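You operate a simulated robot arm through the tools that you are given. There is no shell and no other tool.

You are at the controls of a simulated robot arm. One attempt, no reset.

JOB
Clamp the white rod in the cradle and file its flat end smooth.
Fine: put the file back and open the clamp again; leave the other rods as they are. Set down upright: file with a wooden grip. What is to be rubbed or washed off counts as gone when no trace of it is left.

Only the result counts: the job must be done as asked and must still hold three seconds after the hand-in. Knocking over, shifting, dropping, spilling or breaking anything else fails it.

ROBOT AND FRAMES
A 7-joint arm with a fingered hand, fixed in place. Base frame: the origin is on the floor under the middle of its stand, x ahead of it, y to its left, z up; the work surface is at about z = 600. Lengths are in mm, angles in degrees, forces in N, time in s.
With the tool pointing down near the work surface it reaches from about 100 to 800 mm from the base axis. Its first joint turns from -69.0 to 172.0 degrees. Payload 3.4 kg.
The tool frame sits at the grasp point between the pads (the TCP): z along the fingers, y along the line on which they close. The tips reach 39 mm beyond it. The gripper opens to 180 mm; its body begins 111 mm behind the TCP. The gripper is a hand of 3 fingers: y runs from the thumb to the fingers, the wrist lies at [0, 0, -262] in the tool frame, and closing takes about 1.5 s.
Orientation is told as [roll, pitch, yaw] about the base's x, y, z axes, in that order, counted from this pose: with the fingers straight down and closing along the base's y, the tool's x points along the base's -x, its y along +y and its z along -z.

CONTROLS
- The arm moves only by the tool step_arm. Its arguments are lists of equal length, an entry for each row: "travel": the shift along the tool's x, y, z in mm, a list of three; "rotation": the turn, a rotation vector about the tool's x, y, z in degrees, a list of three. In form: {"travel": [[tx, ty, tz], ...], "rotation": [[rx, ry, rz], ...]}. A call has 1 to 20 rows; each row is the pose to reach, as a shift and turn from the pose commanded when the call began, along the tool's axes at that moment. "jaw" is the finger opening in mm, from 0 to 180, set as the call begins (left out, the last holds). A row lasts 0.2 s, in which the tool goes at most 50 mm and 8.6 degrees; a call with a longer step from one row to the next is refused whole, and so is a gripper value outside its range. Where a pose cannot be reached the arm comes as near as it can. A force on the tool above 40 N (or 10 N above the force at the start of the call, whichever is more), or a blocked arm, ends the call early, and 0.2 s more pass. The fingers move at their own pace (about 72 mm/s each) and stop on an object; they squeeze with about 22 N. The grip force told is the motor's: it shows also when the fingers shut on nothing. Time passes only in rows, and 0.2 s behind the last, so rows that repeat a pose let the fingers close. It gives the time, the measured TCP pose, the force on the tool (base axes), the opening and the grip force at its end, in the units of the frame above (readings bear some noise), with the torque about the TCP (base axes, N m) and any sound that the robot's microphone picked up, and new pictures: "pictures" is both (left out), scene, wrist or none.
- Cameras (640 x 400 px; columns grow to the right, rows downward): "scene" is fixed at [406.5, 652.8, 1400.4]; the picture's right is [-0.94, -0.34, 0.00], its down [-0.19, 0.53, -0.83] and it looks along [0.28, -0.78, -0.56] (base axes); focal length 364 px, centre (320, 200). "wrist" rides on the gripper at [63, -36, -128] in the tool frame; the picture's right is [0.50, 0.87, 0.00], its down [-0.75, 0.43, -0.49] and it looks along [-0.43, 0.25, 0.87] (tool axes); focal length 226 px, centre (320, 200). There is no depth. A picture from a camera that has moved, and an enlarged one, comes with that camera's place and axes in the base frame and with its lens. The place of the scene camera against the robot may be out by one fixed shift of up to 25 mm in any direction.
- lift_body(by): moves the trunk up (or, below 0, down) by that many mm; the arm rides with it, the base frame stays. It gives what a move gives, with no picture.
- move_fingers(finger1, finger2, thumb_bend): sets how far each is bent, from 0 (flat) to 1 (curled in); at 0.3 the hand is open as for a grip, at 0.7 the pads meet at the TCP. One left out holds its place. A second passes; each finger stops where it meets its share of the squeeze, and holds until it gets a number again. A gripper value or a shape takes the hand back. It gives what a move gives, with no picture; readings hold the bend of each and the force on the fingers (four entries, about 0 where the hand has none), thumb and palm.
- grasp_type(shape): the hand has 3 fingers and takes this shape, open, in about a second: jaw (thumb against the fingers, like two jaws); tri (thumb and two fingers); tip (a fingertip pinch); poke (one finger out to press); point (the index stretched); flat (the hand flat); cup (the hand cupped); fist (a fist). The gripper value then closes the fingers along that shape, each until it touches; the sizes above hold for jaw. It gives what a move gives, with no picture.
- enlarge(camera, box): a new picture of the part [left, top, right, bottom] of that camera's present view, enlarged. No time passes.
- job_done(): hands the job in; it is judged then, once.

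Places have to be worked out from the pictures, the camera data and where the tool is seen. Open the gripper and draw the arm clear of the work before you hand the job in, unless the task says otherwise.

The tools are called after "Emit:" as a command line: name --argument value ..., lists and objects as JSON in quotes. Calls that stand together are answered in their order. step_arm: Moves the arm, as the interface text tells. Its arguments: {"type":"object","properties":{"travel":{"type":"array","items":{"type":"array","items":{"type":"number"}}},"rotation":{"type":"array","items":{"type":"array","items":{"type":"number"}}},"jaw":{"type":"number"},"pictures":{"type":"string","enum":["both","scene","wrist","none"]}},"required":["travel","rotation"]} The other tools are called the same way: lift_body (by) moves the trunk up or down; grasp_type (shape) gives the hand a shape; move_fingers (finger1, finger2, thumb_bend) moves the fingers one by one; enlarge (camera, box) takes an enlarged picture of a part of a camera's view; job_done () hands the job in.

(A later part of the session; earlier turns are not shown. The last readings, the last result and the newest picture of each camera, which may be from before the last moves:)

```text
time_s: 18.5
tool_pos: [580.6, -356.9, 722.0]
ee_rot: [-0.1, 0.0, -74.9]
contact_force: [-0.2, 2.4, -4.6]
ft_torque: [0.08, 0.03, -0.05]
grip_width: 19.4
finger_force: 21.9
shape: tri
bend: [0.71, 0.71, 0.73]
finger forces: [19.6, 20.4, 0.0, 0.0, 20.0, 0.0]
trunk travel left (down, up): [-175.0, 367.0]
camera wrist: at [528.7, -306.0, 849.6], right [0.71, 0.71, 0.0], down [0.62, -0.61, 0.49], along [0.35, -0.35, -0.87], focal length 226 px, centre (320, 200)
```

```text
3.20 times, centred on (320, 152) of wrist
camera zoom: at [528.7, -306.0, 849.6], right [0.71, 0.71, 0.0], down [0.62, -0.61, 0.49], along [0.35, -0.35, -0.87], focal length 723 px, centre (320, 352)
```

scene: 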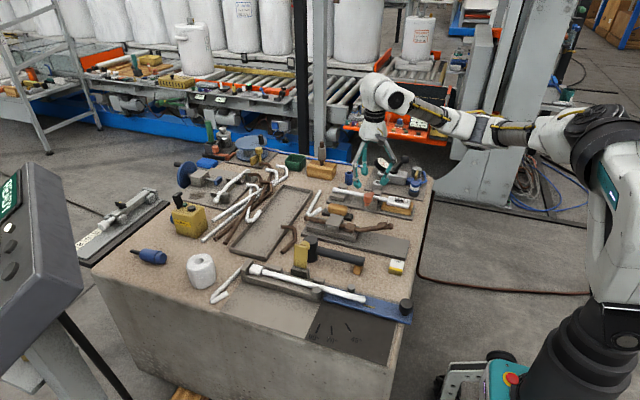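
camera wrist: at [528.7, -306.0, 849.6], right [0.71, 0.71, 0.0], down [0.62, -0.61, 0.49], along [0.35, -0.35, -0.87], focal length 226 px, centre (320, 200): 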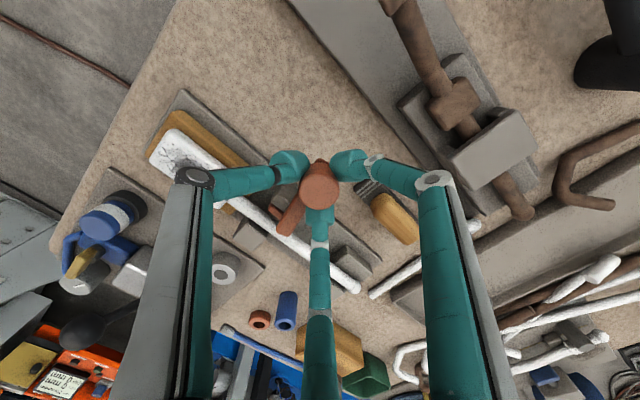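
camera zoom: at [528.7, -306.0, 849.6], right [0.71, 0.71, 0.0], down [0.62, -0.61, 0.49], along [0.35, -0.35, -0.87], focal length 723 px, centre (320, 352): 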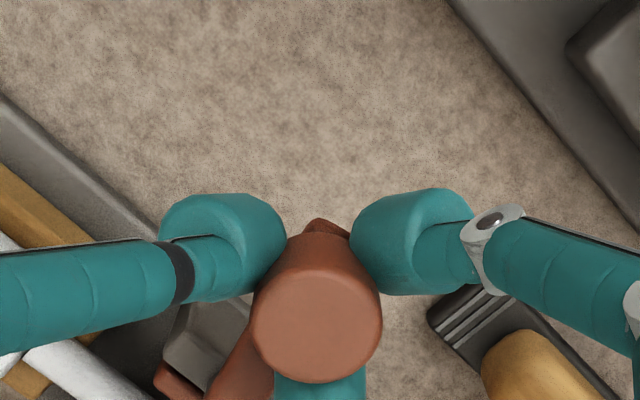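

The lever turned freely toward -x with the hand following. I continue along the same arc by 30° more.

Emit:
step_arm --travel '[[-0.2, -5.2, 0], [-0.9, -10.4, 0], [-2.0, -15.5, 0], [-3.6, -20.5, 0], [-5.6, -25.4, 0], [-8.0, -30, 0]]' --rotation '[[0, 0, -5], [0, 0, -10], [0, 0, -15], [0, 0, -20], [0, 0, -25], [0, 0, -30]]' --pictures "wrist"

Emit:
enlarge --camera "wrist" --box '[220, 120, 380, 220]'

```text
time_s: 19.9
tool_pos: [553.9, -372.8, 721.7]
ee_rot: [0.0, 0.0, -44.9]
contact_force: [-2.9, 1.8, -4.7]
ft_torque: [0.07, 0.08, -0.06]
grip_width: 19.4
finger_force: 21.6
shape: tri
bend: [0.71, 0.71, 0.73]
finger forces: [19.5, 20.6, 0.0, 0.0, 21.1, 0.0]
trunk travel left (down, up): [-175.0, 367.0]
camera wrist: at [483.3, -353.5, 849.7], right [0.26, 0.97, 0.0], down [0.84, -0.22, 0.49], along [0.48, -0.13, -0.87], focal length 226 px, centre (320, 200)
```

wrist: 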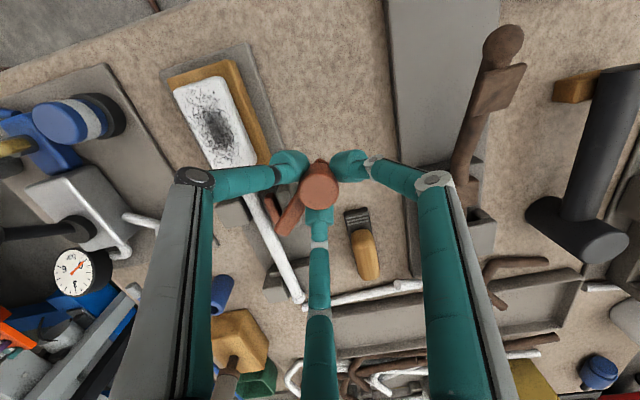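

```text
4.00 times, centred on (300, 170) of wrist
camera zoom: at [483.3, -353.5, 849.7], right [0.26, 0.97, 0.0], down [0.84, -0.22, 0.49], along [0.48, -0.13, -0.87], focal length 904 px, centre (400, 320)
```

zoom: 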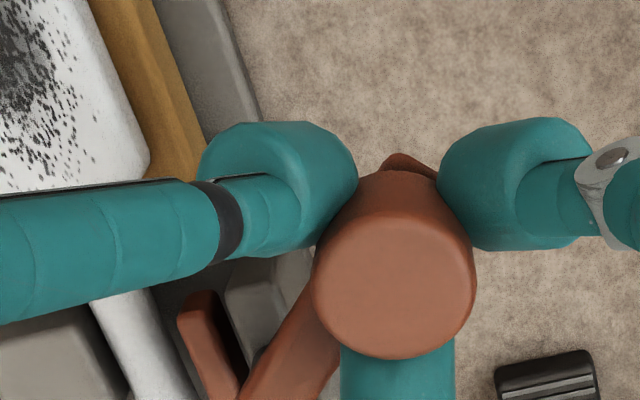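

The pad has left the block and is nearing the rod. I continue another 20° in small steps, watching the force for the clamping point.

Emit:
step_arm --travel '[[-0.2, -4.2, 0], [-0.6, -8.4, 0], [-1.3, -12.5, 0], [-2.3, -16.5, 0], [-3.6, -20.5, 0]]' --rotation '[[0, 0, -4], [0, 0, -8], [0, 0, -12], [0, 0, -16], [0, 0, -20]]' --pictures "wrist"

Emit:
enlarge --camera "wrist" --box '[220, 120, 380, 220]'

```text
time_s: 21.1
tool_pos: [541.3, -388.8, 720.8]
ee_rot: [0.0, 0.1, -24.9]
contact_force: [-7.9, 1.7, -4.5]
ft_torque: [0.07, 0.25, -0.14]
grip_width: 19.4
finger_force: 22.1
shape: tri
bend: [0.71, 0.71, 0.73]
finger forces: [20.8, 19.9, 0.0, 0.0, 22.7, 0.0]
trunk travel left (down, up): [-175.0, 367.0]
camera wrist: at [468.9, -395.6, 849.5], right [-0.09, 1.0, 0.0], down [0.87, 0.08, 0.49], along [0.49, 0.04, -0.87], focal length 226 px, centre (320, 200)
```

wrist: 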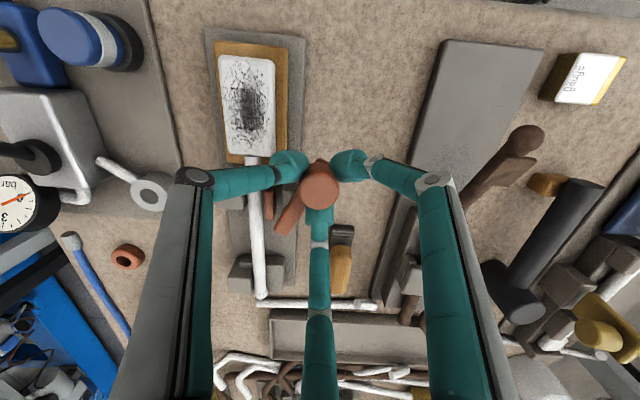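

```text
4.00 times, centred on (300, 170) of wrist
camera zoom: at [468.9, -395.6, 849.5], right [-0.09, 1.0, 0.0], down [0.87, 0.08, 0.49], along [0.49, 0.04, -0.87], focal length 904 px, centre (400, 320)
```

zoom: 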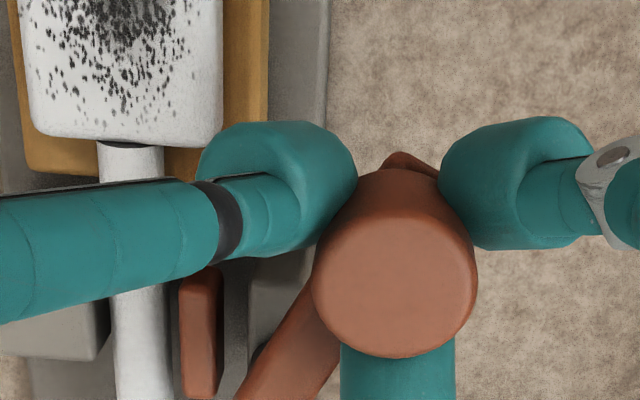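

The force grew to about 8 N pulling outward along the lever, so the true radius is slightly larger; the pad is about 3 mm from the rod. I go on 12° with a small outward correction.

Emit:
step_arm --travel '[[0.9, -3.1, 0], [1.2, -6.3, 0], [0.8, -9.4, 0], [0.2, -12.5, 0]]' --rotation '[[0, 0, -3], [0, 0, -6], [0, 0, -9], [0, 0, -12]]' --pictures "wrist"

Emit:
enlarge --camera "wrist" --box '[220, 120, 380, 220]'

```text
time_s: 22.1
tool_pos: [536.8, -401.9, 720.7]
ee_rot: [-0.1, -0.1, -13.0]
contact_force: [-5.6, 1.8, -4.9]
ft_torque: [0.06, 0.18, -0.12]
grip_width: 19.4
finger_force: 21.5
shape: tri
bend: [0.71, 0.71, 0.73]
finger forces: [20.0, 20.6, 0.1, 0.0, 22.1, 0.1]
trunk travel left (down, up): [-175.0, 367.0]
camera wrist: at [467.0, -422.1, 849.6], right [-0.29, 0.96, 0.0], down [0.83, 0.26, 0.49], along [0.47, 0.14, -0.87], focal length 226 px, centre (320, 200)
```

wrist: 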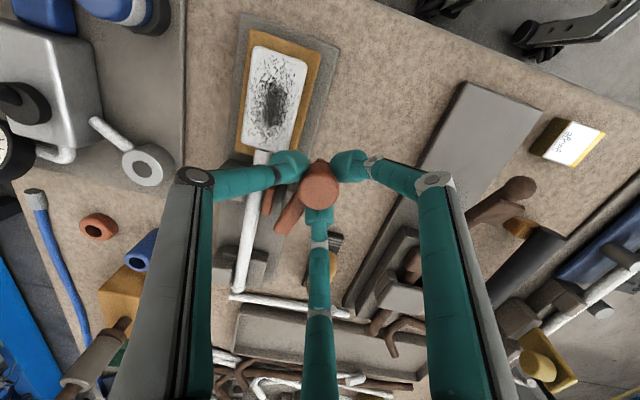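

```text
4.00 times, centred on (300, 170) of wrist
camera zoom: at [467.0, -422.1, 849.6], right [-0.29, 0.96, 0.0], down [0.83, 0.26, 0.49], along [0.47, 0.14, -0.87], focal length 904 px, centre (400, 320)
```

zoom: 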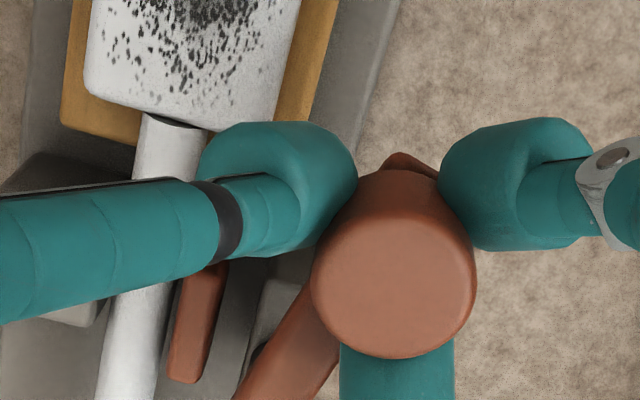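

The pad is almost on the rod. I continue 12° more in small steps.

Emit:
step_arm --travel '[[0.6, -3.1, 0], [0.6, -6.3, 0], [0.2, -9.4, 0], [-0.4, -12.5, 0]]' --rotation '[[0, 0, -3], [0, 0, -6], [0, 0, -9], [0, 0, -12]]' --pictures "wrist"

Emit:
enlarge --camera "wrist" --box '[220, 120, 380, 220]'

```text
time_s: 23.1
tool_pos: [535.7, -413.5, 722.1]
ee_rot: [0.0, -0.1, -1.0]
contact_force: [0.0, -0.4, -5.9]
ft_torque: [-0.05, 0.03, -0.07]
grip_width: 19.5
finger_force: 21.8
shape: tri
bend: [0.71, 0.71, 0.73]
finger forces: [19.0, 22.3, 0.1, 0.1, 21.2, 0.0]
trunk travel left (down, up): [-175.0, 367.0]
camera wrist: at [470.4, -448.0, 849.7], right [-0.49, 0.87, 0.0], down [0.76, 0.42, 0.49], along [0.43, 0.24, -0.87], focal length 226 px, centre (320, 200)
```

wrist: 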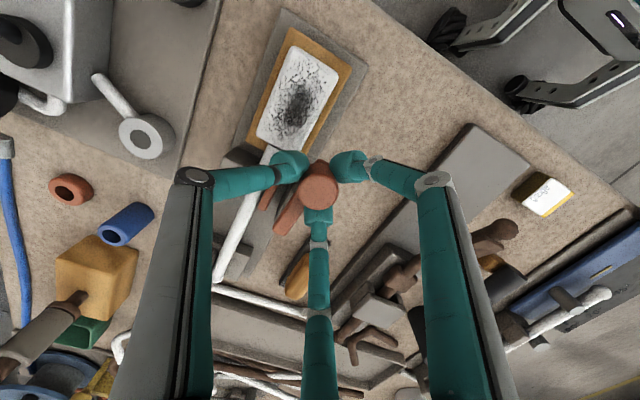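

```text
4.00 times, centred on (300, 170) of wrist
camera zoom: at [470.4, -448.0, 849.7], right [-0.49, 0.87, 0.0], down [0.76, 0.42, 0.49], along [0.43, 0.24, -0.87], focal length 904 px, centre (400, 320)
```

zoom: 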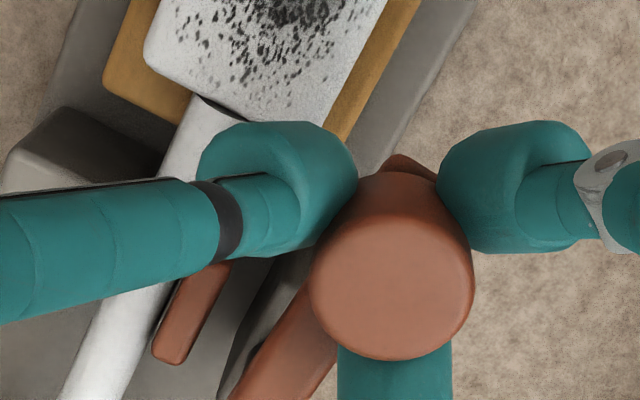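

The lever now points along -x and the pad touches the rod, with little force yet. I continue in small steps to find the firm stop.

Emit:
step_arm --travel '[[0.1, -3.1, 0], [0, -6.3, 0], [-0.5, -9.4, 0], [-0.5, -9.4, 0]]' --rotation '[[0, 0, -3], [0, 0, -6], [0, 0, -9], [0, 0, -9]]' --pictures "wrist"

Emit:
enlarge --camera "wrist" --box '[220, 120, 380, 220]'

Emit:
enlarge --camera "scene" --box '[320, 160, 420, 223]'

```text
time_s: 24.1
tool_pos: [535.1, -422.3, 722.4]
ee_rot: [0.1, -0.1, 8.1]
contact_force: [-6.7, 10.8, -6.3]
ft_torque: [0.41, 0.24, -0.04]
grip_width: 17.8
finger_force: 22.0
shape: tri
bend: [0.71, 0.71, 0.73]
finger forces: [23.7, 25.0, 0.0, 0.0, 18.7, 0.1]
trunk travel left (down, up): [-175.0, 367.0]
camera wrist: at [477.0, -466.0, 849.9], right [-0.62, 0.79, 0.0], down [0.69, 0.54, 0.49], along [0.39, 0.3, -0.87], focal length 226 px, centre (320, 200)
```

wrist: 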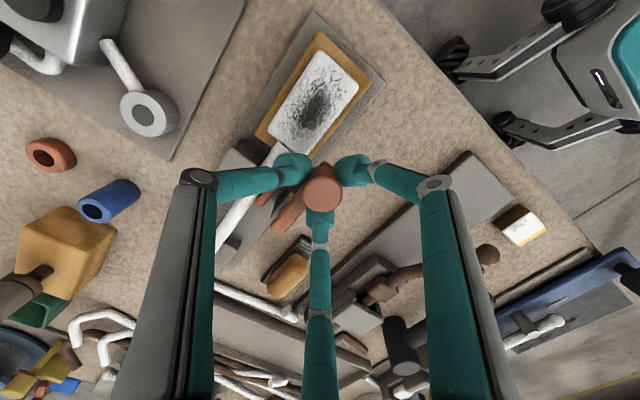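

```text
4.00 times, centred on (300, 170) of wrist
camera zoom: at [477.0, -466.0, 849.9], right [-0.62, 0.79, 0.0], down [0.69, 0.54, 0.49], along [0.39, 0.3, -0.87], focal length 904 px, centre (400, 320)
```

zoom: 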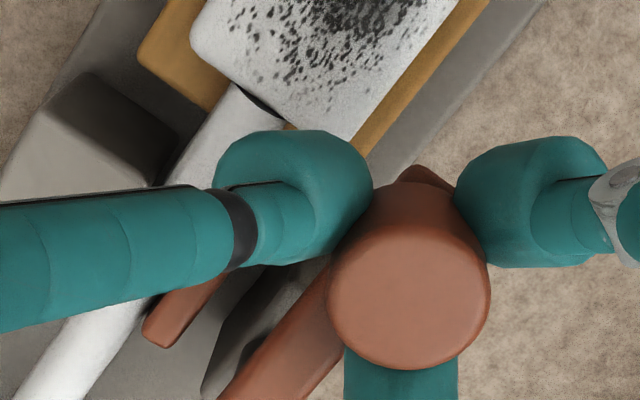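

```text
6.35 times, centred on (370, 192) of scene
camera zoom: at [406.5, 652.8, 1400.4], right [-0.94, -0.34, 0.0], down [-0.19, 0.53, -0.83], along [0.28, -0.78, -0.56], focal length 2314 px, centre (2, 254)
```

zoom: 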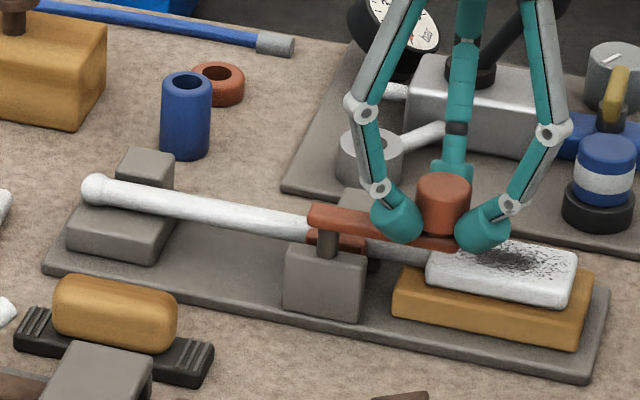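

The lever is up against its stop (about 11 N, knob lagging in the grip), and the pad is on the rod. I release the knob and rise to see whether it stays clamped.

Emit:
step_arm --travel '[[0, 2, 0], [0, 4, 0], [0, 4, 0], [0, 4, 0]]' --rotation '[[0, 0, 0], [0, 0, 0], [0, 0, 0], [0, 0, 0]]' --jaw 65 --pictures "none"

Emit:
step_arm --travel '[[0, 0, -30], [0, 0, -60], [0, 0, -90]]' --rotation '[[0, 0, -3], [0, 0, 0], [0, 0, 8.1]]' --pictures "wrist"

Emit:
enlarge --camera "wrist" --box '[220, 90, 420, 215]'

Emit:
enlarge --camera "scene" --box '[320, 160, 420, 223]'

```text
time_s: 25.1
tool_pos: [535.4, -418.9, 721.7]
ee_rot: [-0.1, -0.1, 8.0]
contact_force: [-0.3, 0.1, 0.2]
ft_torque: [0.02, 0.03, -0.02]
grip_width: 64.5
finger_force: 0.1
shape: tri
bend: [0.72, 0.72, 0.74]
finger forces: [0.0, 0.0, 0.0, 0.1, 0.0, 0.0]
trunk travel left (down, up): [-175.0, 367.0]
```

```text
time_s: 25.9
tool_pos: [535.2, -419.7, 812.7]
ee_rot: [-0.1, -0.1, -0.2]
contact_force: [0.6, 0.6, -0.1]
ft_torque: [0.01, 0.02, 0.0]
grip_width: 64.6
finger_force: 0.0
shape: tri
bend: [0.72, 0.72, 0.74]
finger forces: [0.1, 0.0, 0.0, 0.0, 0.0, 0.0]
trunk travel left (down, up): [-175.0, 367.0]
camera wrist: at [471.5, -454.5, 940.6], right [-0.5, 0.87, 0.0], down [0.75, 0.43, 0.49], along [0.43, 0.24, -0.87], focal length 226 px, centre (320, 200)
```

wrist: 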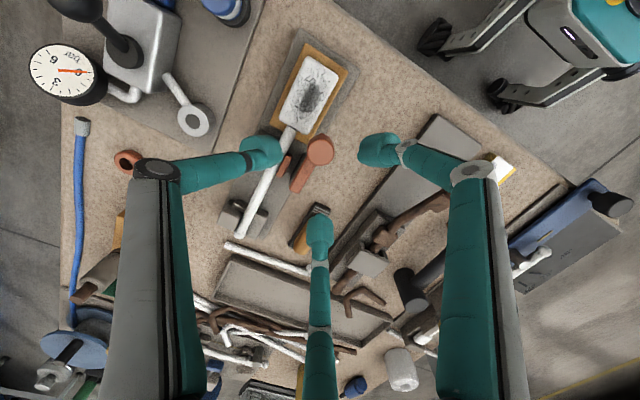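

```text
3.20 times, centred on (320, 152) of wrist
camera zoom: at [471.5, -454.5, 940.6], right [-0.5, 0.87, 0.0], down [0.75, 0.43, 0.49], along [0.43, 0.24, -0.87], focal length 723 px, centre (320, 352)
```

zoom: 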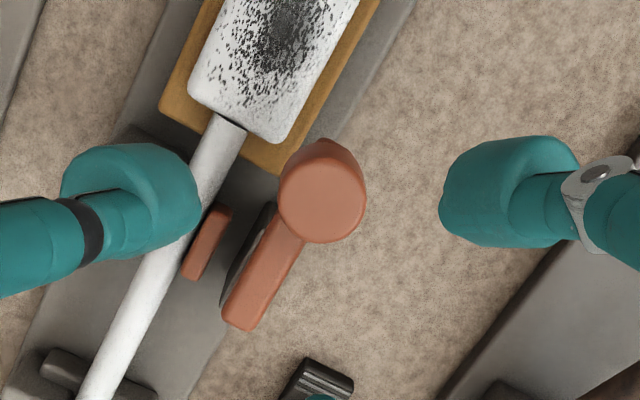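

```text
6.35 times, centred on (370, 192) of scene
camera zoom: at [406.5, 652.8, 1400.4], right [-0.94, -0.34, 0.0], down [-0.19, 0.53, -0.83], along [0.28, -0.78, -0.56], focal length 2314 px, centre (2, 254)
```

zoom: 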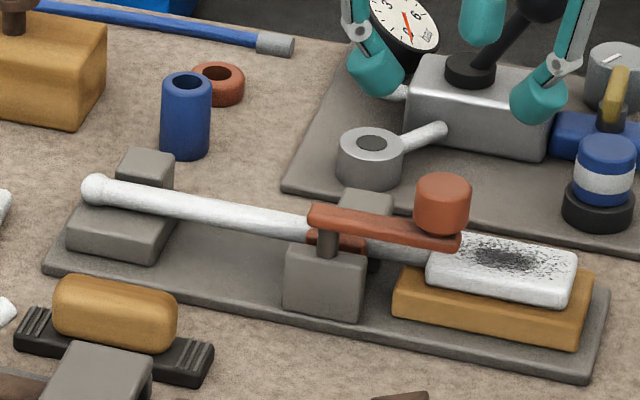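

The lever holds in the closed position with the pad on the rod; the knob is now at about (535,-419). Next I move over the file at about (697,-349), turning the hand to yaw -64 so that one finger will be at the middle of its +y side.

Emit:
step_arm --travel '[[-19, 9, 5], [-39, 18, 10], [-58, 27, 15], [-78, 36, 20], [-97, 45, 25], [-117, 54, 30], [-136, 63, 35], [-155, 70.7, 40]]' --rotation '[[0, 0, 8], [0, 0, 16], [0, 0, 24], [0, 0, 32], [0, 0, 40], [0, 0, 48], [0, 0, 56], [0, 0, 64]]' --jaw 110 --pictures "wrist"

Emit:
enlarge --camera "wrist" --box '[240, 120, 400, 220]'

Emit:
enlarge --camera "scene" --box '[300, 160, 400, 223]'

```text
time_s: 27.7
tool_pos: [689.9, -347.3, 771.2]
ee_rot: [0.0, -0.1, -64.2]
contact_force: [0.1, 0.1, 0.7]
ft_torque: [-0.01, -0.03, -0.02]
grip_width: 109.7
finger_force: 0.1
shape: tri
bend: [0.68, 0.68, 0.68]
finger forces: [0.1, 0.1, 0.0, 0.0, 0.0, 0.0]
trunk travel left (down, up): [-175.0, 367.0]
camera wrist: at [629.3, -305.8, 899.4], right [0.56, 0.83, 0.0], down [0.72, -0.49, 0.49], along [0.41, -0.28, -0.87], focal length 226 px, centre (320, 200)
```

wrist: 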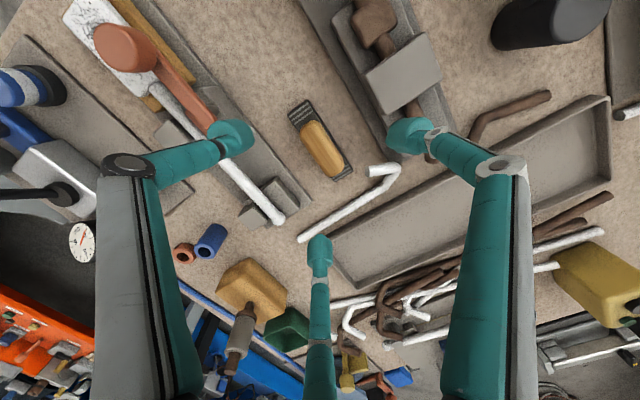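

```text
4.00 times, centred on (320, 170) of wrist
camera zoom: at [629.3, -305.8, 899.4], right [0.56, 0.83, 0.0], down [0.72, -0.49, 0.49], along [0.41, -0.28, -0.87], focal length 904 px, centre (320, 320)
```

zoom: 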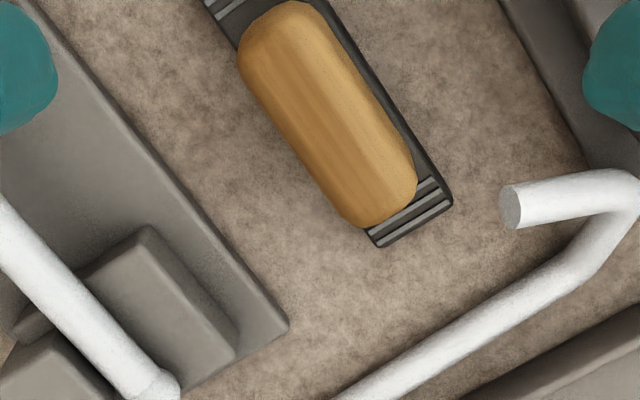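

```text
6.35 times, centred on (350, 192) of scene
camera zoom: at [406.5, 652.8, 1400.4], right [-0.94, -0.34, 0.0], down [-0.19, 0.53, -0.83], along [0.28, -0.78, -0.56], focal length 2314 px, centre (130, 254)
```

zoom: 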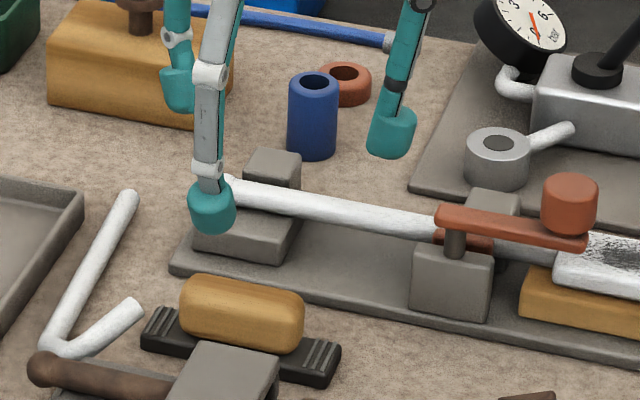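

The file is clear in view: base x 647–753, y -365…-335, grip about x 664–735 centred at (699.5,-350), top about z 640. I come down over it with the fingers at 75 to just above the grip and check.

Emit:
step_arm --travel '[[-4.5, 1.5, 24], [-9, 3, 48], [-13.2, 4.2, 71]]' --rotation '[[0, 0, 0], [0, 0, 0], [0, 0, 0]]' --jaw 75 --pictures "wrist"

Emit:
enlarge --camera "wrist" --box '[220, 90, 420, 215]'

Emit:
enlarge --camera "scene" --box '[300, 160, 400, 223]'

```text
time_s: 28.5
tool_pos: [698.9, -358.6, 698.4]
ee_rot: [0.0, 0.0, -64.1]
contact_force: [0.2, 0.7, 0.3]
ft_torque: [0.0, 0.05, -0.02]
grip_width: 75.4
finger_force: 0.0
shape: tri
bend: [0.71, 0.71, 0.73]
finger forces: [0.0, 0.1, 0.1, 0.0, 0.0, 0.0]
trunk travel left (down, up): [-175.0, 367.0]
camera wrist: at [638.3, -318.0, 826.3], right [0.56, 0.83, 0.0], down [0.72, -0.49, 0.49], along [0.41, -0.28, -0.87], focal length 226 px, centre (320, 200)
```

wrist: 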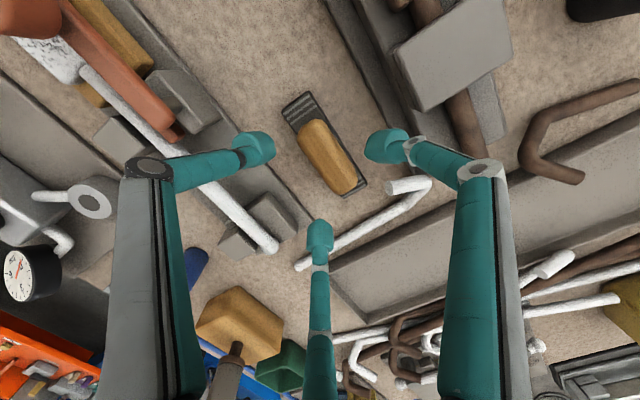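

```text
3.20 times, centred on (320, 152) of wrist
camera zoom: at [638.3, -318.0, 826.3], right [0.56, 0.83, 0.0], down [0.72, -0.49, 0.49], along [0.41, -0.28, -0.87], focal length 723 px, centre (320, 352)
```

zoom: 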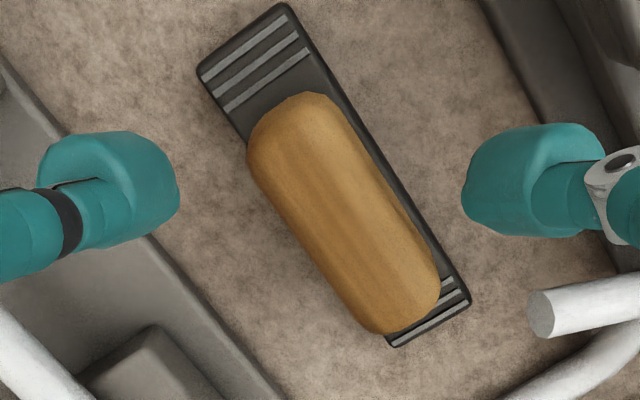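

```text
6.35 times, centred on (350, 192) of scene
camera zoom: at [406.5, 652.8, 1400.4], right [-0.94, -0.34, 0.0], down [-0.19, 0.53, -0.83], along [0.28, -0.78, -0.56], focal length 2314 px, centre (130, 254)
```

zoom: 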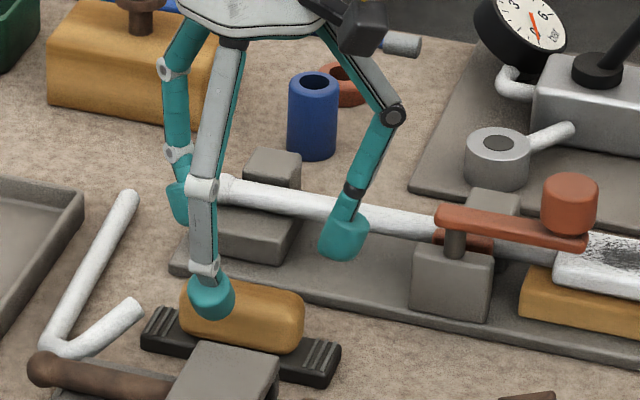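

Digits straddle the file as planned: one finger on the +y side, the other two off the -y corners. I lower 42 mm so the tips stop just above the file's base.

Emit:
step_arm --travel '[[0, 0, 14], [0, 0, 28], [0, 0, 42]]' --rotation '[[0, 0, 0], [0, 0, 0], [0, 0, 0]]' --pictures "wrist"

Emit:
enlarge --camera "wrist" --box '[220, 90, 420, 215]'

Emit:
enlarge --camera "scene" --box '[300, 160, 400, 223]'

```text
time_s: 29.3
tool_pos: [697.7, -358.4, 658.1]
ee_rot: [0.0, 0.0, -64.0]
contact_force: [-1.1, -0.3, -0.1]
ft_torque: [0.0, 0.02, 0.0]
grip_width: 75.5
finger_force: 0.1
shape: tri
bend: [0.71, 0.71, 0.73]
finger forces: [0.0, 0.0, 0.0, 0.1, 0.1, 0.0]
trunk travel left (down, up): [-175.0, 367.0]
camera wrist: at [636.9, -317.3, 785.9], right [0.56, 0.83, 0.0], down [0.72, -0.49, 0.49], along [0.41, -0.28, -0.87], focal length 226 px, centre (320, 200)
```

wrist: 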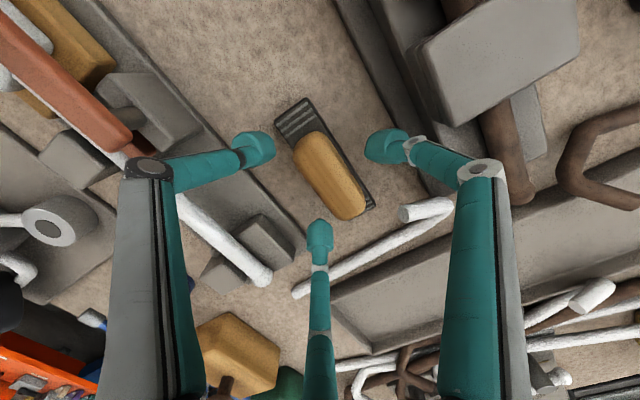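

```text
3.20 times, centred on (320, 152) of wrist
camera zoom: at [636.9, -317.3, 785.9], right [0.56, 0.83, 0.0], down [0.72, -0.49, 0.49], along [0.41, -0.28, -0.87], focal length 723 px, centre (320, 352)
```

zoom: 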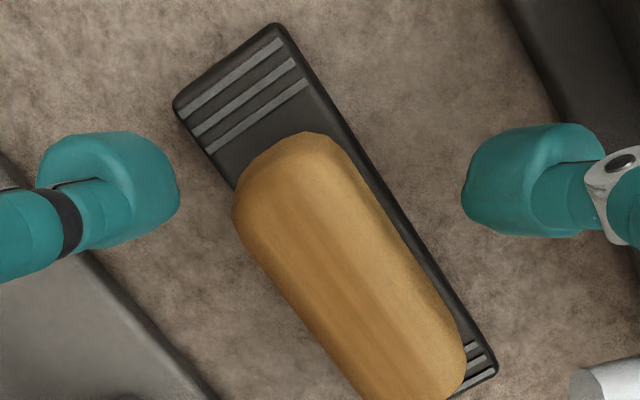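

```text
6.35 times, centred on (350, 192) of scene
camera zoom: at [406.5, 652.8, 1400.4], right [-0.94, -0.34, 0.0], down [-0.19, 0.53, -0.83], along [0.28, -0.78, -0.56], focal length 2314 px, centre (130, 254)
```

zoom: 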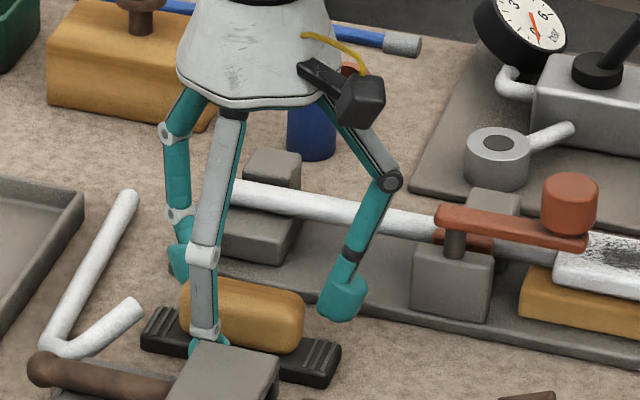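

Tips are around the grip with clearance all round. I lower 4 mm more and close the fingers on the wooden grip.

Emit:
step_arm --travel '[[0, 0, 4], [0, 0, 4], [0, 0, 4], [0, 0, 4], [0, 0, 4], [0, 0, 4]]' --rotation '[[0, 0, 0], [0, 0, 0], [0, 0, 0], [0, 0, 0], [0, 0, 0], [0, 0, 0]]' --jaw 10 --pictures "wrist"

Emit:
enlarge --camera "wrist" --box '[220, 90, 420, 215]'

Emit:
enlarge --camera "scene" --box '[300, 160, 400, 223]'

```text
time_s: 30.7
tool_pos: [697.6, -358.6, 655.2]
ee_rot: [0.1, -0.1, -64.1]
contact_force: [-0.7, -0.4, 0.6]
ft_torque: [0.05, 0.03, 0.09]
grip_width: 18.9
finger_force: 21.9
shape: tri
bend: [0.72, 0.72, 0.75]
finger forces: [22.2, 21.2, 0.0, 0.0, 18.5, 0.0]
trunk travel left (down, up): [-175.0, 367.0]
camera wrist: at [637.1, -317.2, 782.3], right [0.56, 0.83, 0.0], down [0.72, -0.49, 0.49], along [0.41, -0.28, -0.87], focal length 226 px, centre (320, 200)
```

wrist: 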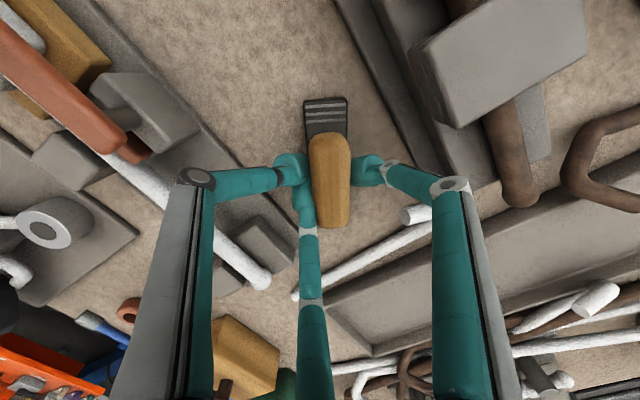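

```text
3.20 times, centred on (320, 152) of wrist
camera zoom: at [637.1, -317.2, 782.3], right [0.56, 0.83, 0.0], down [0.72, -0.49, 0.49], along [0.41, -0.28, -0.87], focal length 723 px, centre (320, 352)
```

zoom: 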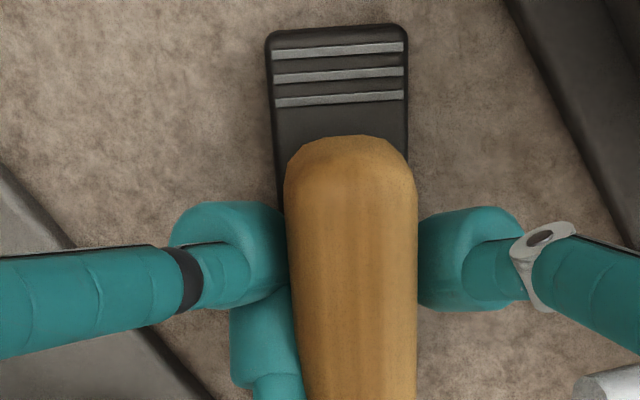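

```text
6.35 times, centred on (350, 192) of scene
camera zoom: at [406.5, 652.8, 1400.4], right [-0.94, -0.34, 0.0], down [-0.19, 0.53, -0.83], along [0.28, -0.78, -0.56], focal length 2314 px, centre (130, 254)
```

zoom: 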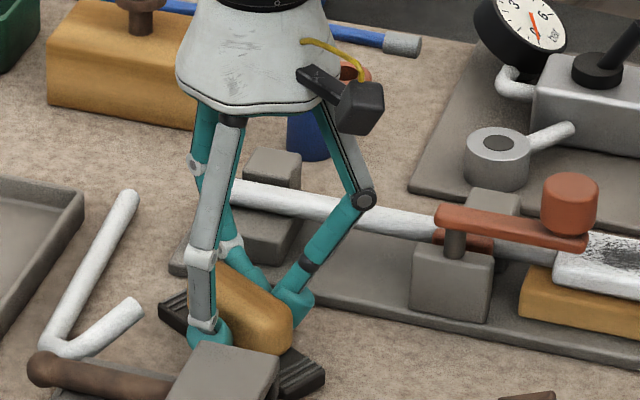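

Closing swung the file about 33° so that it lies snugly between the finger on one side and thumb plus second finger on the other, all at about 20 N. I lift it and check the hold.

Emit:
step_arm --travel '[[0, 0, -6], [0, 0, -20], [0, 0, -45], [0, 0, -75], [0, 0, -110]]' --rotation '[[0, 0, 0], [0, 0, 0], [0, 0, 0], [0, 0, 0], [0, 0, 0]]' --pictures "wrist"

Emit:
enlarge --camera "scene" --box '[300, 130, 400, 193]'

Emit:
enlarge --camera "wrist" --box '[220, 90, 420, 215]'

```text
time_s: 31.9
tool_pos: [699.9, -358.0, 766.2]
ee_rot: [0.2, -0.1, -64.2]
contact_force: [-0.2, 0.1, -2.2]
ft_torque: [-0.03, -0.03, 0.01]
grip_width: 18.6
finger_force: 21.9
shape: tri
bend: [0.71, 0.72, 0.75]
finger forces: [22.1, 2.8, 0.0, 0.1, 18.9, 0.0]
trunk travel left (down, up): [-175.0, 367.0]
camera wrist: at [638.4, -317.3, 894.5], right [0.56, 0.83, 0.0], down [0.72, -0.49, 0.49], along [0.41, -0.28, -0.87], focal length 226 px, centre (320, 200)
```

wrist: 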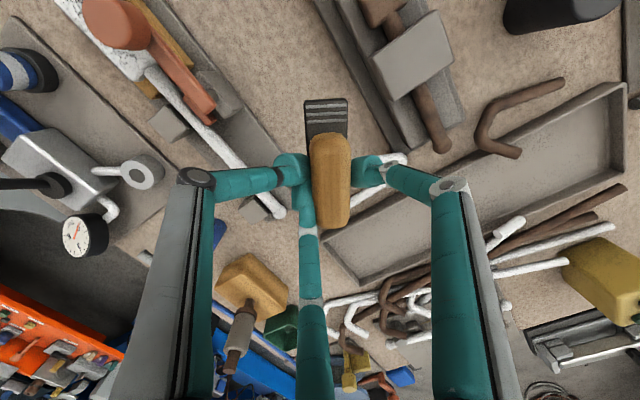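

```text
6.35 times, centred on (350, 162) of scene
camera zoom: at [406.5, 652.8, 1400.4], right [-0.94, -0.34, 0.0], down [-0.19, 0.53, -0.83], along [0.28, -0.78, -0.56], focal length 2314 px, centre (130, 444)
```

zoom: 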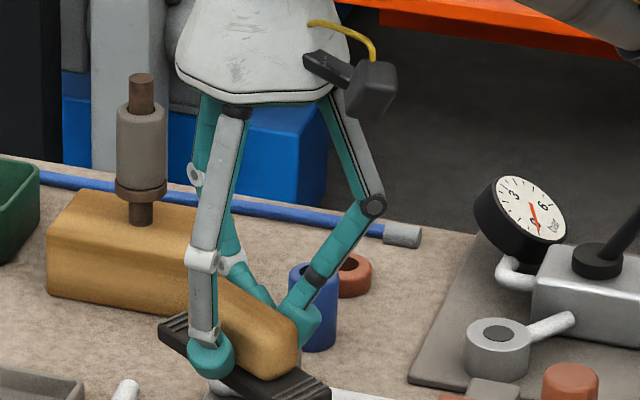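

```text
3.20 times, centred on (320, 152) of wrist
camera zoom: at [638.4, -317.3, 894.5], right [0.56, 0.83, 0.0], down [0.72, -0.49, 0.49], along [0.41, -0.28, -0.87], focal length 723 px, centre (320, 352)
```

zoom: 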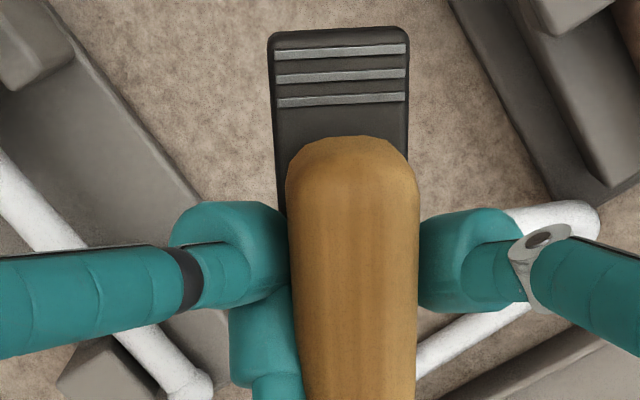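

The file is held steadily (weight about 2 N, finger pads unchanged). I carry it above the clamp at z≈790 to over the flat end, turning the hand so the file lies nearly along the rod.

Emit:
step_arm --travel '[[0, 0, -24], [-0.4, -28.8, -24], [-0.9, -57.6, -24], [-1.3, -86.4, -24], [-1.8, -115.2, -24], [-2.2, -144, -24], [-2.6, -172.8, -24], [-3.1, -201.6, -24], [-3.5, -230.4, -24]]' --rotation '[[0, 0, 0], [0, 0, -3.4], [0, 0, -6.8], [0, 0, -10.2], [0, 0, -13.6], [0, 0, -17], [0, 0, -20.4], [0, 0, -23.8], [0, 0, -27]]' --pictures "both"

Emit:
enlarge --camera "scene" --box '[330, 150, 430, 213]'

Emit:
enlarge --camera "wrist" --box '[220, 60, 420, 185]'

```text
time_s: 33.9
tool_pos: [491.7, -461.1, 790.8]
ee_rot: [0.2, -0.1, -37.0]
contact_force: [-0.3, 0.4, -1.5]
ft_torque: [0.0, 0.0, 0.0]
grip_width: 18.1
finger_force: 22.5
shape: tri
bend: [0.71, 0.72, 0.75]
finger forces: [22.0, 2.7, 0.0, 0.0, 0.1, 0.0]
trunk travel left (down, up): [-175.0, 367.0]
camera wrist: at [418.2, -452.8, 919.0], right [0.12, 0.99, 0.0], down [0.86, -0.11, 0.49], along [0.49, -0.06, -0.87], focal length 226 px, centre (320, 200)
```

scene: 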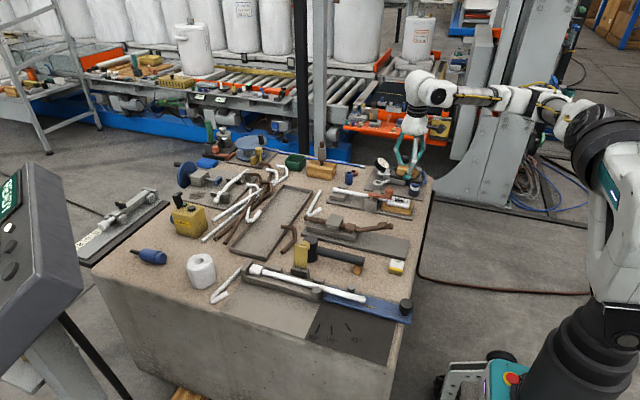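
wrist: 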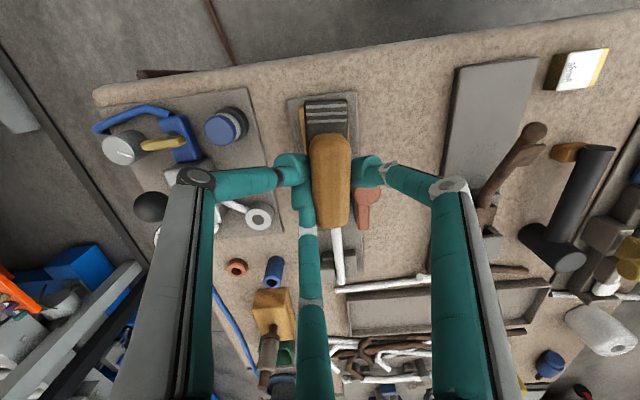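

```text
6.35 times, centred on (380, 182) of scene
camera zoom: at [406.5, 652.8, 1400.4], right [-0.94, -0.34, 0.0], down [-0.19, 0.53, -0.83], along [0.28, -0.78, -0.56], focal length 2314 px, centre (-61, 318)
```

zoom: 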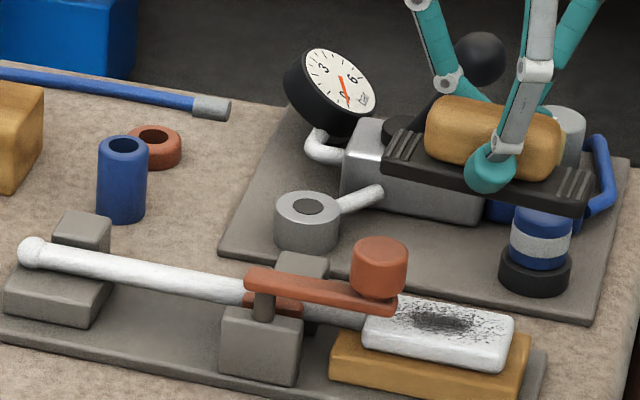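

```text
3.20 times, centred on (320, 122) of wrist
camera zoom: at [418.2, -452.8, 919.0], right [0.12, 0.99, 0.0], down [0.86, -0.11, 0.49], along [0.49, -0.06, -0.87], focal length 723 px, centre (320, 448)
```

zoom: 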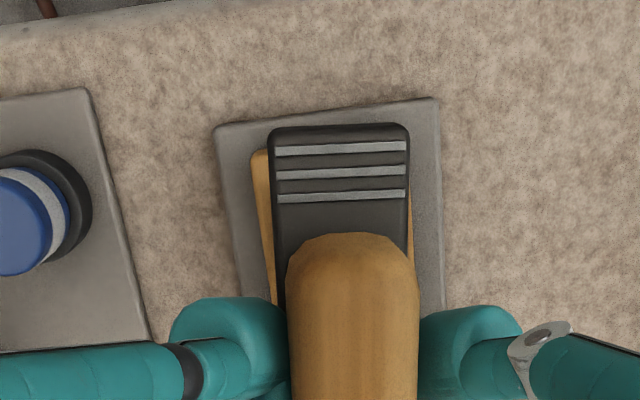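

The file is level above the flat end. I lower to about 10 mm above the flat and check alignment with the knob and edges.

Emit:
step_arm --travel '[[1, 0.5, 25], [2, 1, 50], [2, 1, 70]]' --rotation '[[0, 0, 0], [0, 0, 0], [0, 0, 0]]' --pictures "wrist"

Emit:
enlarge --camera "scene" --box '[330, 160, 430, 223]'

Emit:
enlarge --camera "wrist" --box '[220, 60, 420, 185]'

```text
time_s: 34.7
tool_pos: [489.5, -459.6, 716.9]
ee_rot: [0.0, 0.0, -37.1]
contact_force: [0.0, -0.1, -2.5]
ft_torque: [-0.03, 0.0, -0.01]
grip_width: 18.4
finger_force: 22.0
shape: tri
bend: [0.71, 0.72, 0.75]
finger forces: [22.0, 2.8, 0.0, 0.0, 0.0, 0.0]
trunk travel left (down, up): [-175.0, 367.0]
camera wrist: at [417.8, -451.1, 845.7], right [0.12, 0.99, 0.0], down [0.86, -0.11, 0.49], along [0.49, -0.06, -0.87], focal length 226 px, centre (320, 200)
```

wrist: 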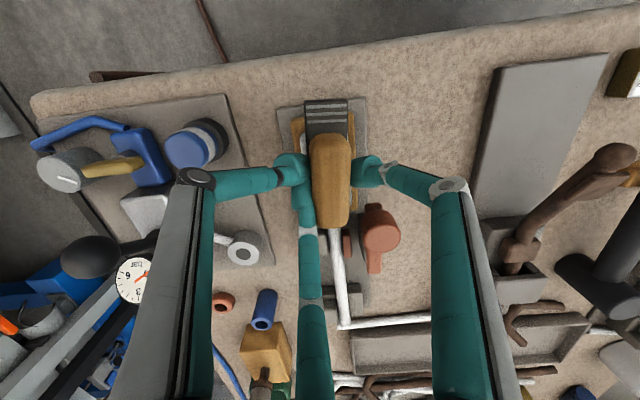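

```text
6.35 times, centred on (380, 192) of scene
camera zoom: at [406.5, 652.8, 1400.4], right [-0.94, -0.34, 0.0], down [-0.19, 0.53, -0.83], along [0.28, -0.78, -0.56], focal length 2314 px, centre (-61, 254)
```

zoom: 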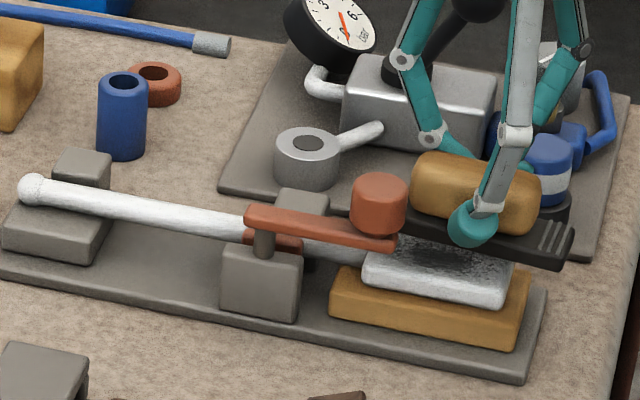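

```text
3.20 times, centred on (320, 122) of wrist
camera zoom: at [417.8, -451.1, 845.7], right [0.12, 0.99, 0.0], down [0.86, -0.11, 0.49], along [0.49, -0.06, -0.87], focal length 723 px, centre (320, 448)
```

zoom: 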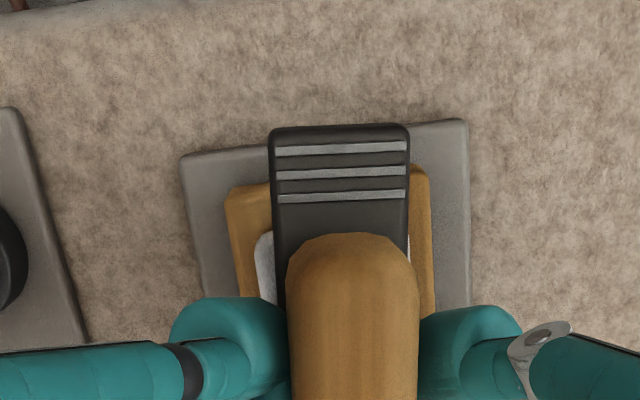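

The file sole covers the flat and clears the knob. I lower in 1 mm steps until it touches the flat.

Emit:
step_arm --travel '[[0, 0, 2], [0, 0, 4], [0, 0, 5], [0, 0, 6], [0, 0, 7]]' --rotation '[[0, 0, 0], [0, 0, 0], [0, 0, 0], [0, 0, 0], [0, 0, 0]]' --pictures "none"

```text
time_s: 35.9
tool_pos: [491.7, -460.3, 711.9]
ee_rot: [-0.1, 0.0, -37.1]
contact_force: [0.5, 0.3, -1.8]
ft_torque: [-0.01, -0.01, 0.0]
grip_width: 18.0
finger_force: 22.1
shape: tri
bend: [0.71, 0.72, 0.75]
finger forces: [22.1, 2.8, 0.0, 0.0, 0.0, 0.1]
trunk travel left (down, up): [-175.0, 367.0]
```

No contact yet at z≈711. I go on lowering in small steps.

Emit:
step_arm --travel '[[0, 0, 1], [0, 0, 2], [0, 0, 3]]' --rotation '[[0, 0, 0], [0, 0, 0], [0, 0, 0]]' --pictures "none"

```text
time_s: 36.7
tool_pos: [491.9, -459.7, 707.9]
ee_rot: [0.0, -0.1, -37.1]
contact_force: [1.0, 0.5, -2.3]
ft_torque: [-0.04, 0.02, 0.01]
grip_width: 18.3
finger_force: 22.1
shape: tri
bend: [0.71, 0.72, 0.75]
finger forces: [22.1, 2.9, 0.1, 0.0, 0.0, 0.0]
trunk travel left (down, up): [-175.0, 367.0]
```

Emit:
enlarge --camera "scene" --box '[370, 175, 420, 206]'

Emit:
step_arm --travel '[[0, 0, 1], [0, 0, 2], [0, 0, 3]]' --rotation '[[0, 0, 0], [0, 0, 0], [0, 0, 0]]' --pictures "none"

```text
12.80 times, centred on (395, 190) of scene
camera zoom: at [406.5, 652.8, 1400.4], right [-0.94, -0.34, 0.0], down [-0.19, 0.53, -0.83], along [0.28, -0.78, -0.56], focal length 4664 px, centre (-640, 322)
```

zoom: 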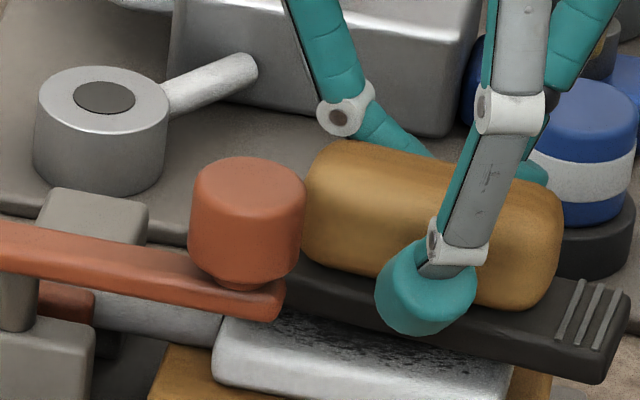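

```text
time_s: 37.5
tool_pos: [492.9, -461.6, 706.9]
ee_rot: [0.0, -0.1, -37.2]
contact_force: [-0.3, -0.4, -2.6]
ft_torque: [-0.01, -0.01, 0.02]
grip_width: 18.3
finger_force: 21.9
shape: tri
bend: [0.71, 0.72, 0.75]
finger forces: [22.0, 2.8, 0.0, 0.0, 0.0, 0.1]
trunk travel left (down, up): [-175.0, 367.0]
```

Still no contact at z≈706; the picture shows a few millimetres of gap between sole and flat. I keep lowering in 1 mm steps.

Emit:
step_arm --travel '[[0, 0, 1], [0, 0, 2], [0, 0, 3], [0, 0, 4]]' --rotation '[[0, 0, 0], [0, 0, 0], [0, 0, 0], [0, 0, 0]]' --pictures "none"

Emit:
enlarge --camera "scene" --box '[370, 175, 420, 206]'

```text
time_s: 38.5
tool_pos: [492.2, -459.6, 703.5]
ee_rot: [0.0, -0.1, -37.1]
contact_force: [0.2, 0.2, -1.9]
ft_torque: [0.0, 0.01, 0.01]
grip_width: 18.2
finger_force: 21.2
shape: tri
bend: [0.71, 0.72, 0.75]
finger forces: [22.0, 2.8, 0.1, 0.0, 0.1, 0.1]
trunk travel left (down, up): [-175.0, 367.0]
```

```text
12.80 times, centred on (395, 190) of scene
camera zoom: at [406.5, 652.8, 1400.4], right [-0.94, -0.34, 0.0], down [-0.19, 0.53, -0.83], along [0.28, -0.78, -0.56], focal length 4664 px, centre (-640, 322)
```

zoom: 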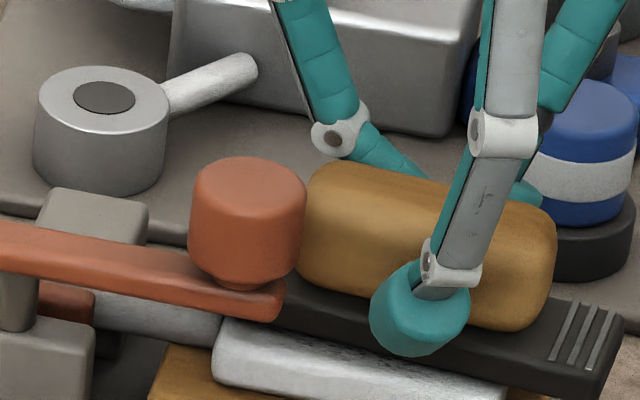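

The sole is now almost on the flat. I lower further by 1 mm steps until a contact force appears.

Emit:
step_arm --travel '[[0, 0, 1], [0, 0, 2], [0, 0, 3]]' --rotation '[[0, 0, 0], [0, 0, 0], [0, 0, 0]]' --pictures "none"

```text
time_s: 39.3
tool_pos: [492.4, -460.6, 699.3]
ee_rot: [-0.1, -0.2, -37.1]
contact_force: [-0.2, 0.0, 2.6]
ft_torque: [0.06, 0.01, -0.03]
grip_width: 18.1
finger_force: 22.2
shape: tri
bend: [0.72, 0.72, 0.75]
finger forces: [22.0, 3.7, 0.0, 0.0, 20.7, 0.0]
trunk travel left (down, up): [-175.0, 367.0]
```

Contact: the vertical force rose by about 5 N at z≈699. I press 1 mm more and do a first set of strokes along the rod, 8 to 12 mm each way.

Emit:
step_arm --travel '[[0, 0, 1], [-3.2, 2.4, 1], [-6.4, 4.8, 1], [-3.2, 2.4, 1], [0, 0, 1], [3.2, -2.4, 1], [6.4, -4.8, 1], [9.6, -7.2, 1], [6.4, -4.8, 1], [3.2, -2.4, 1], [0, 0, 1], [-3.2, 2.4, 1], [-6.4, 4.8, 1], [-3.2, 2.4, 1], [0, 0, 1]]' --rotation '[[0, 0, 0], [0, 0, 0], [0, 0, 0], [0, 0, 0], [0, 0, 0], [0, 0, 0], [0, 0, 0], [0, 0, 0], [0, 0, 0], [0, 0, 0], [0, 0, 0], [0, 0, 0], [0, 0, 0], [0, 0, 0], [0, 0, 0]]' --pictures "scene"

Emit:
enlarge --camera "scene" --box '[370, 175, 420, 206]'

```text
time_s: 42.5
tool_pos: [492.6, -460.0, 698.4]
ee_rot: [0.0, -0.2, -37.1]
contact_force: [3.2, 0.4, 7.0]
ft_torque: [0.17, -0.12, -0.07]
grip_width: 17.7
finger_force: 21.7
shape: tri
bend: [0.72, 0.72, 0.75]
finger forces: [22.3, 6.1, 0.0, 0.1, 0.1, 0.0]
trunk travel left (down, up): [-175.0, 367.0]
```

scene: 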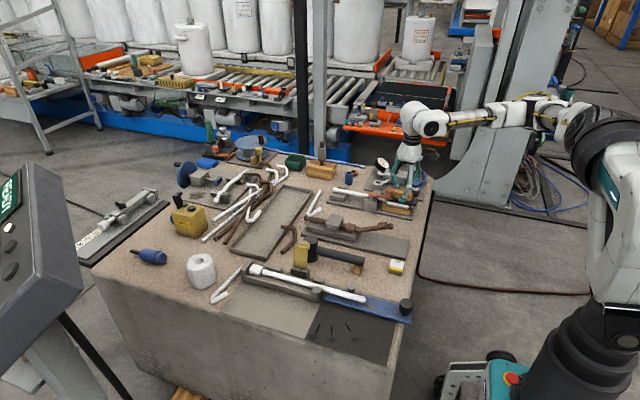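

```text
12.80 times, centred on (395, 190) of scene
camera zoom: at [406.5, 652.8, 1400.4], right [-0.94, -0.34, 0.0], down [-0.19, 0.53, -0.83], along [0.28, -0.78, -0.56], focal length 4664 px, centre (-640, 322)
```

zoom: 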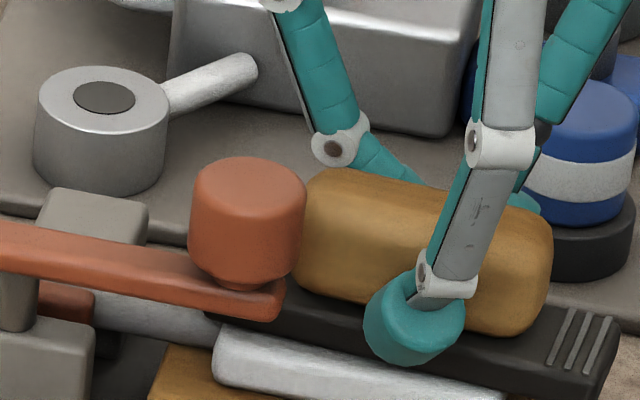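

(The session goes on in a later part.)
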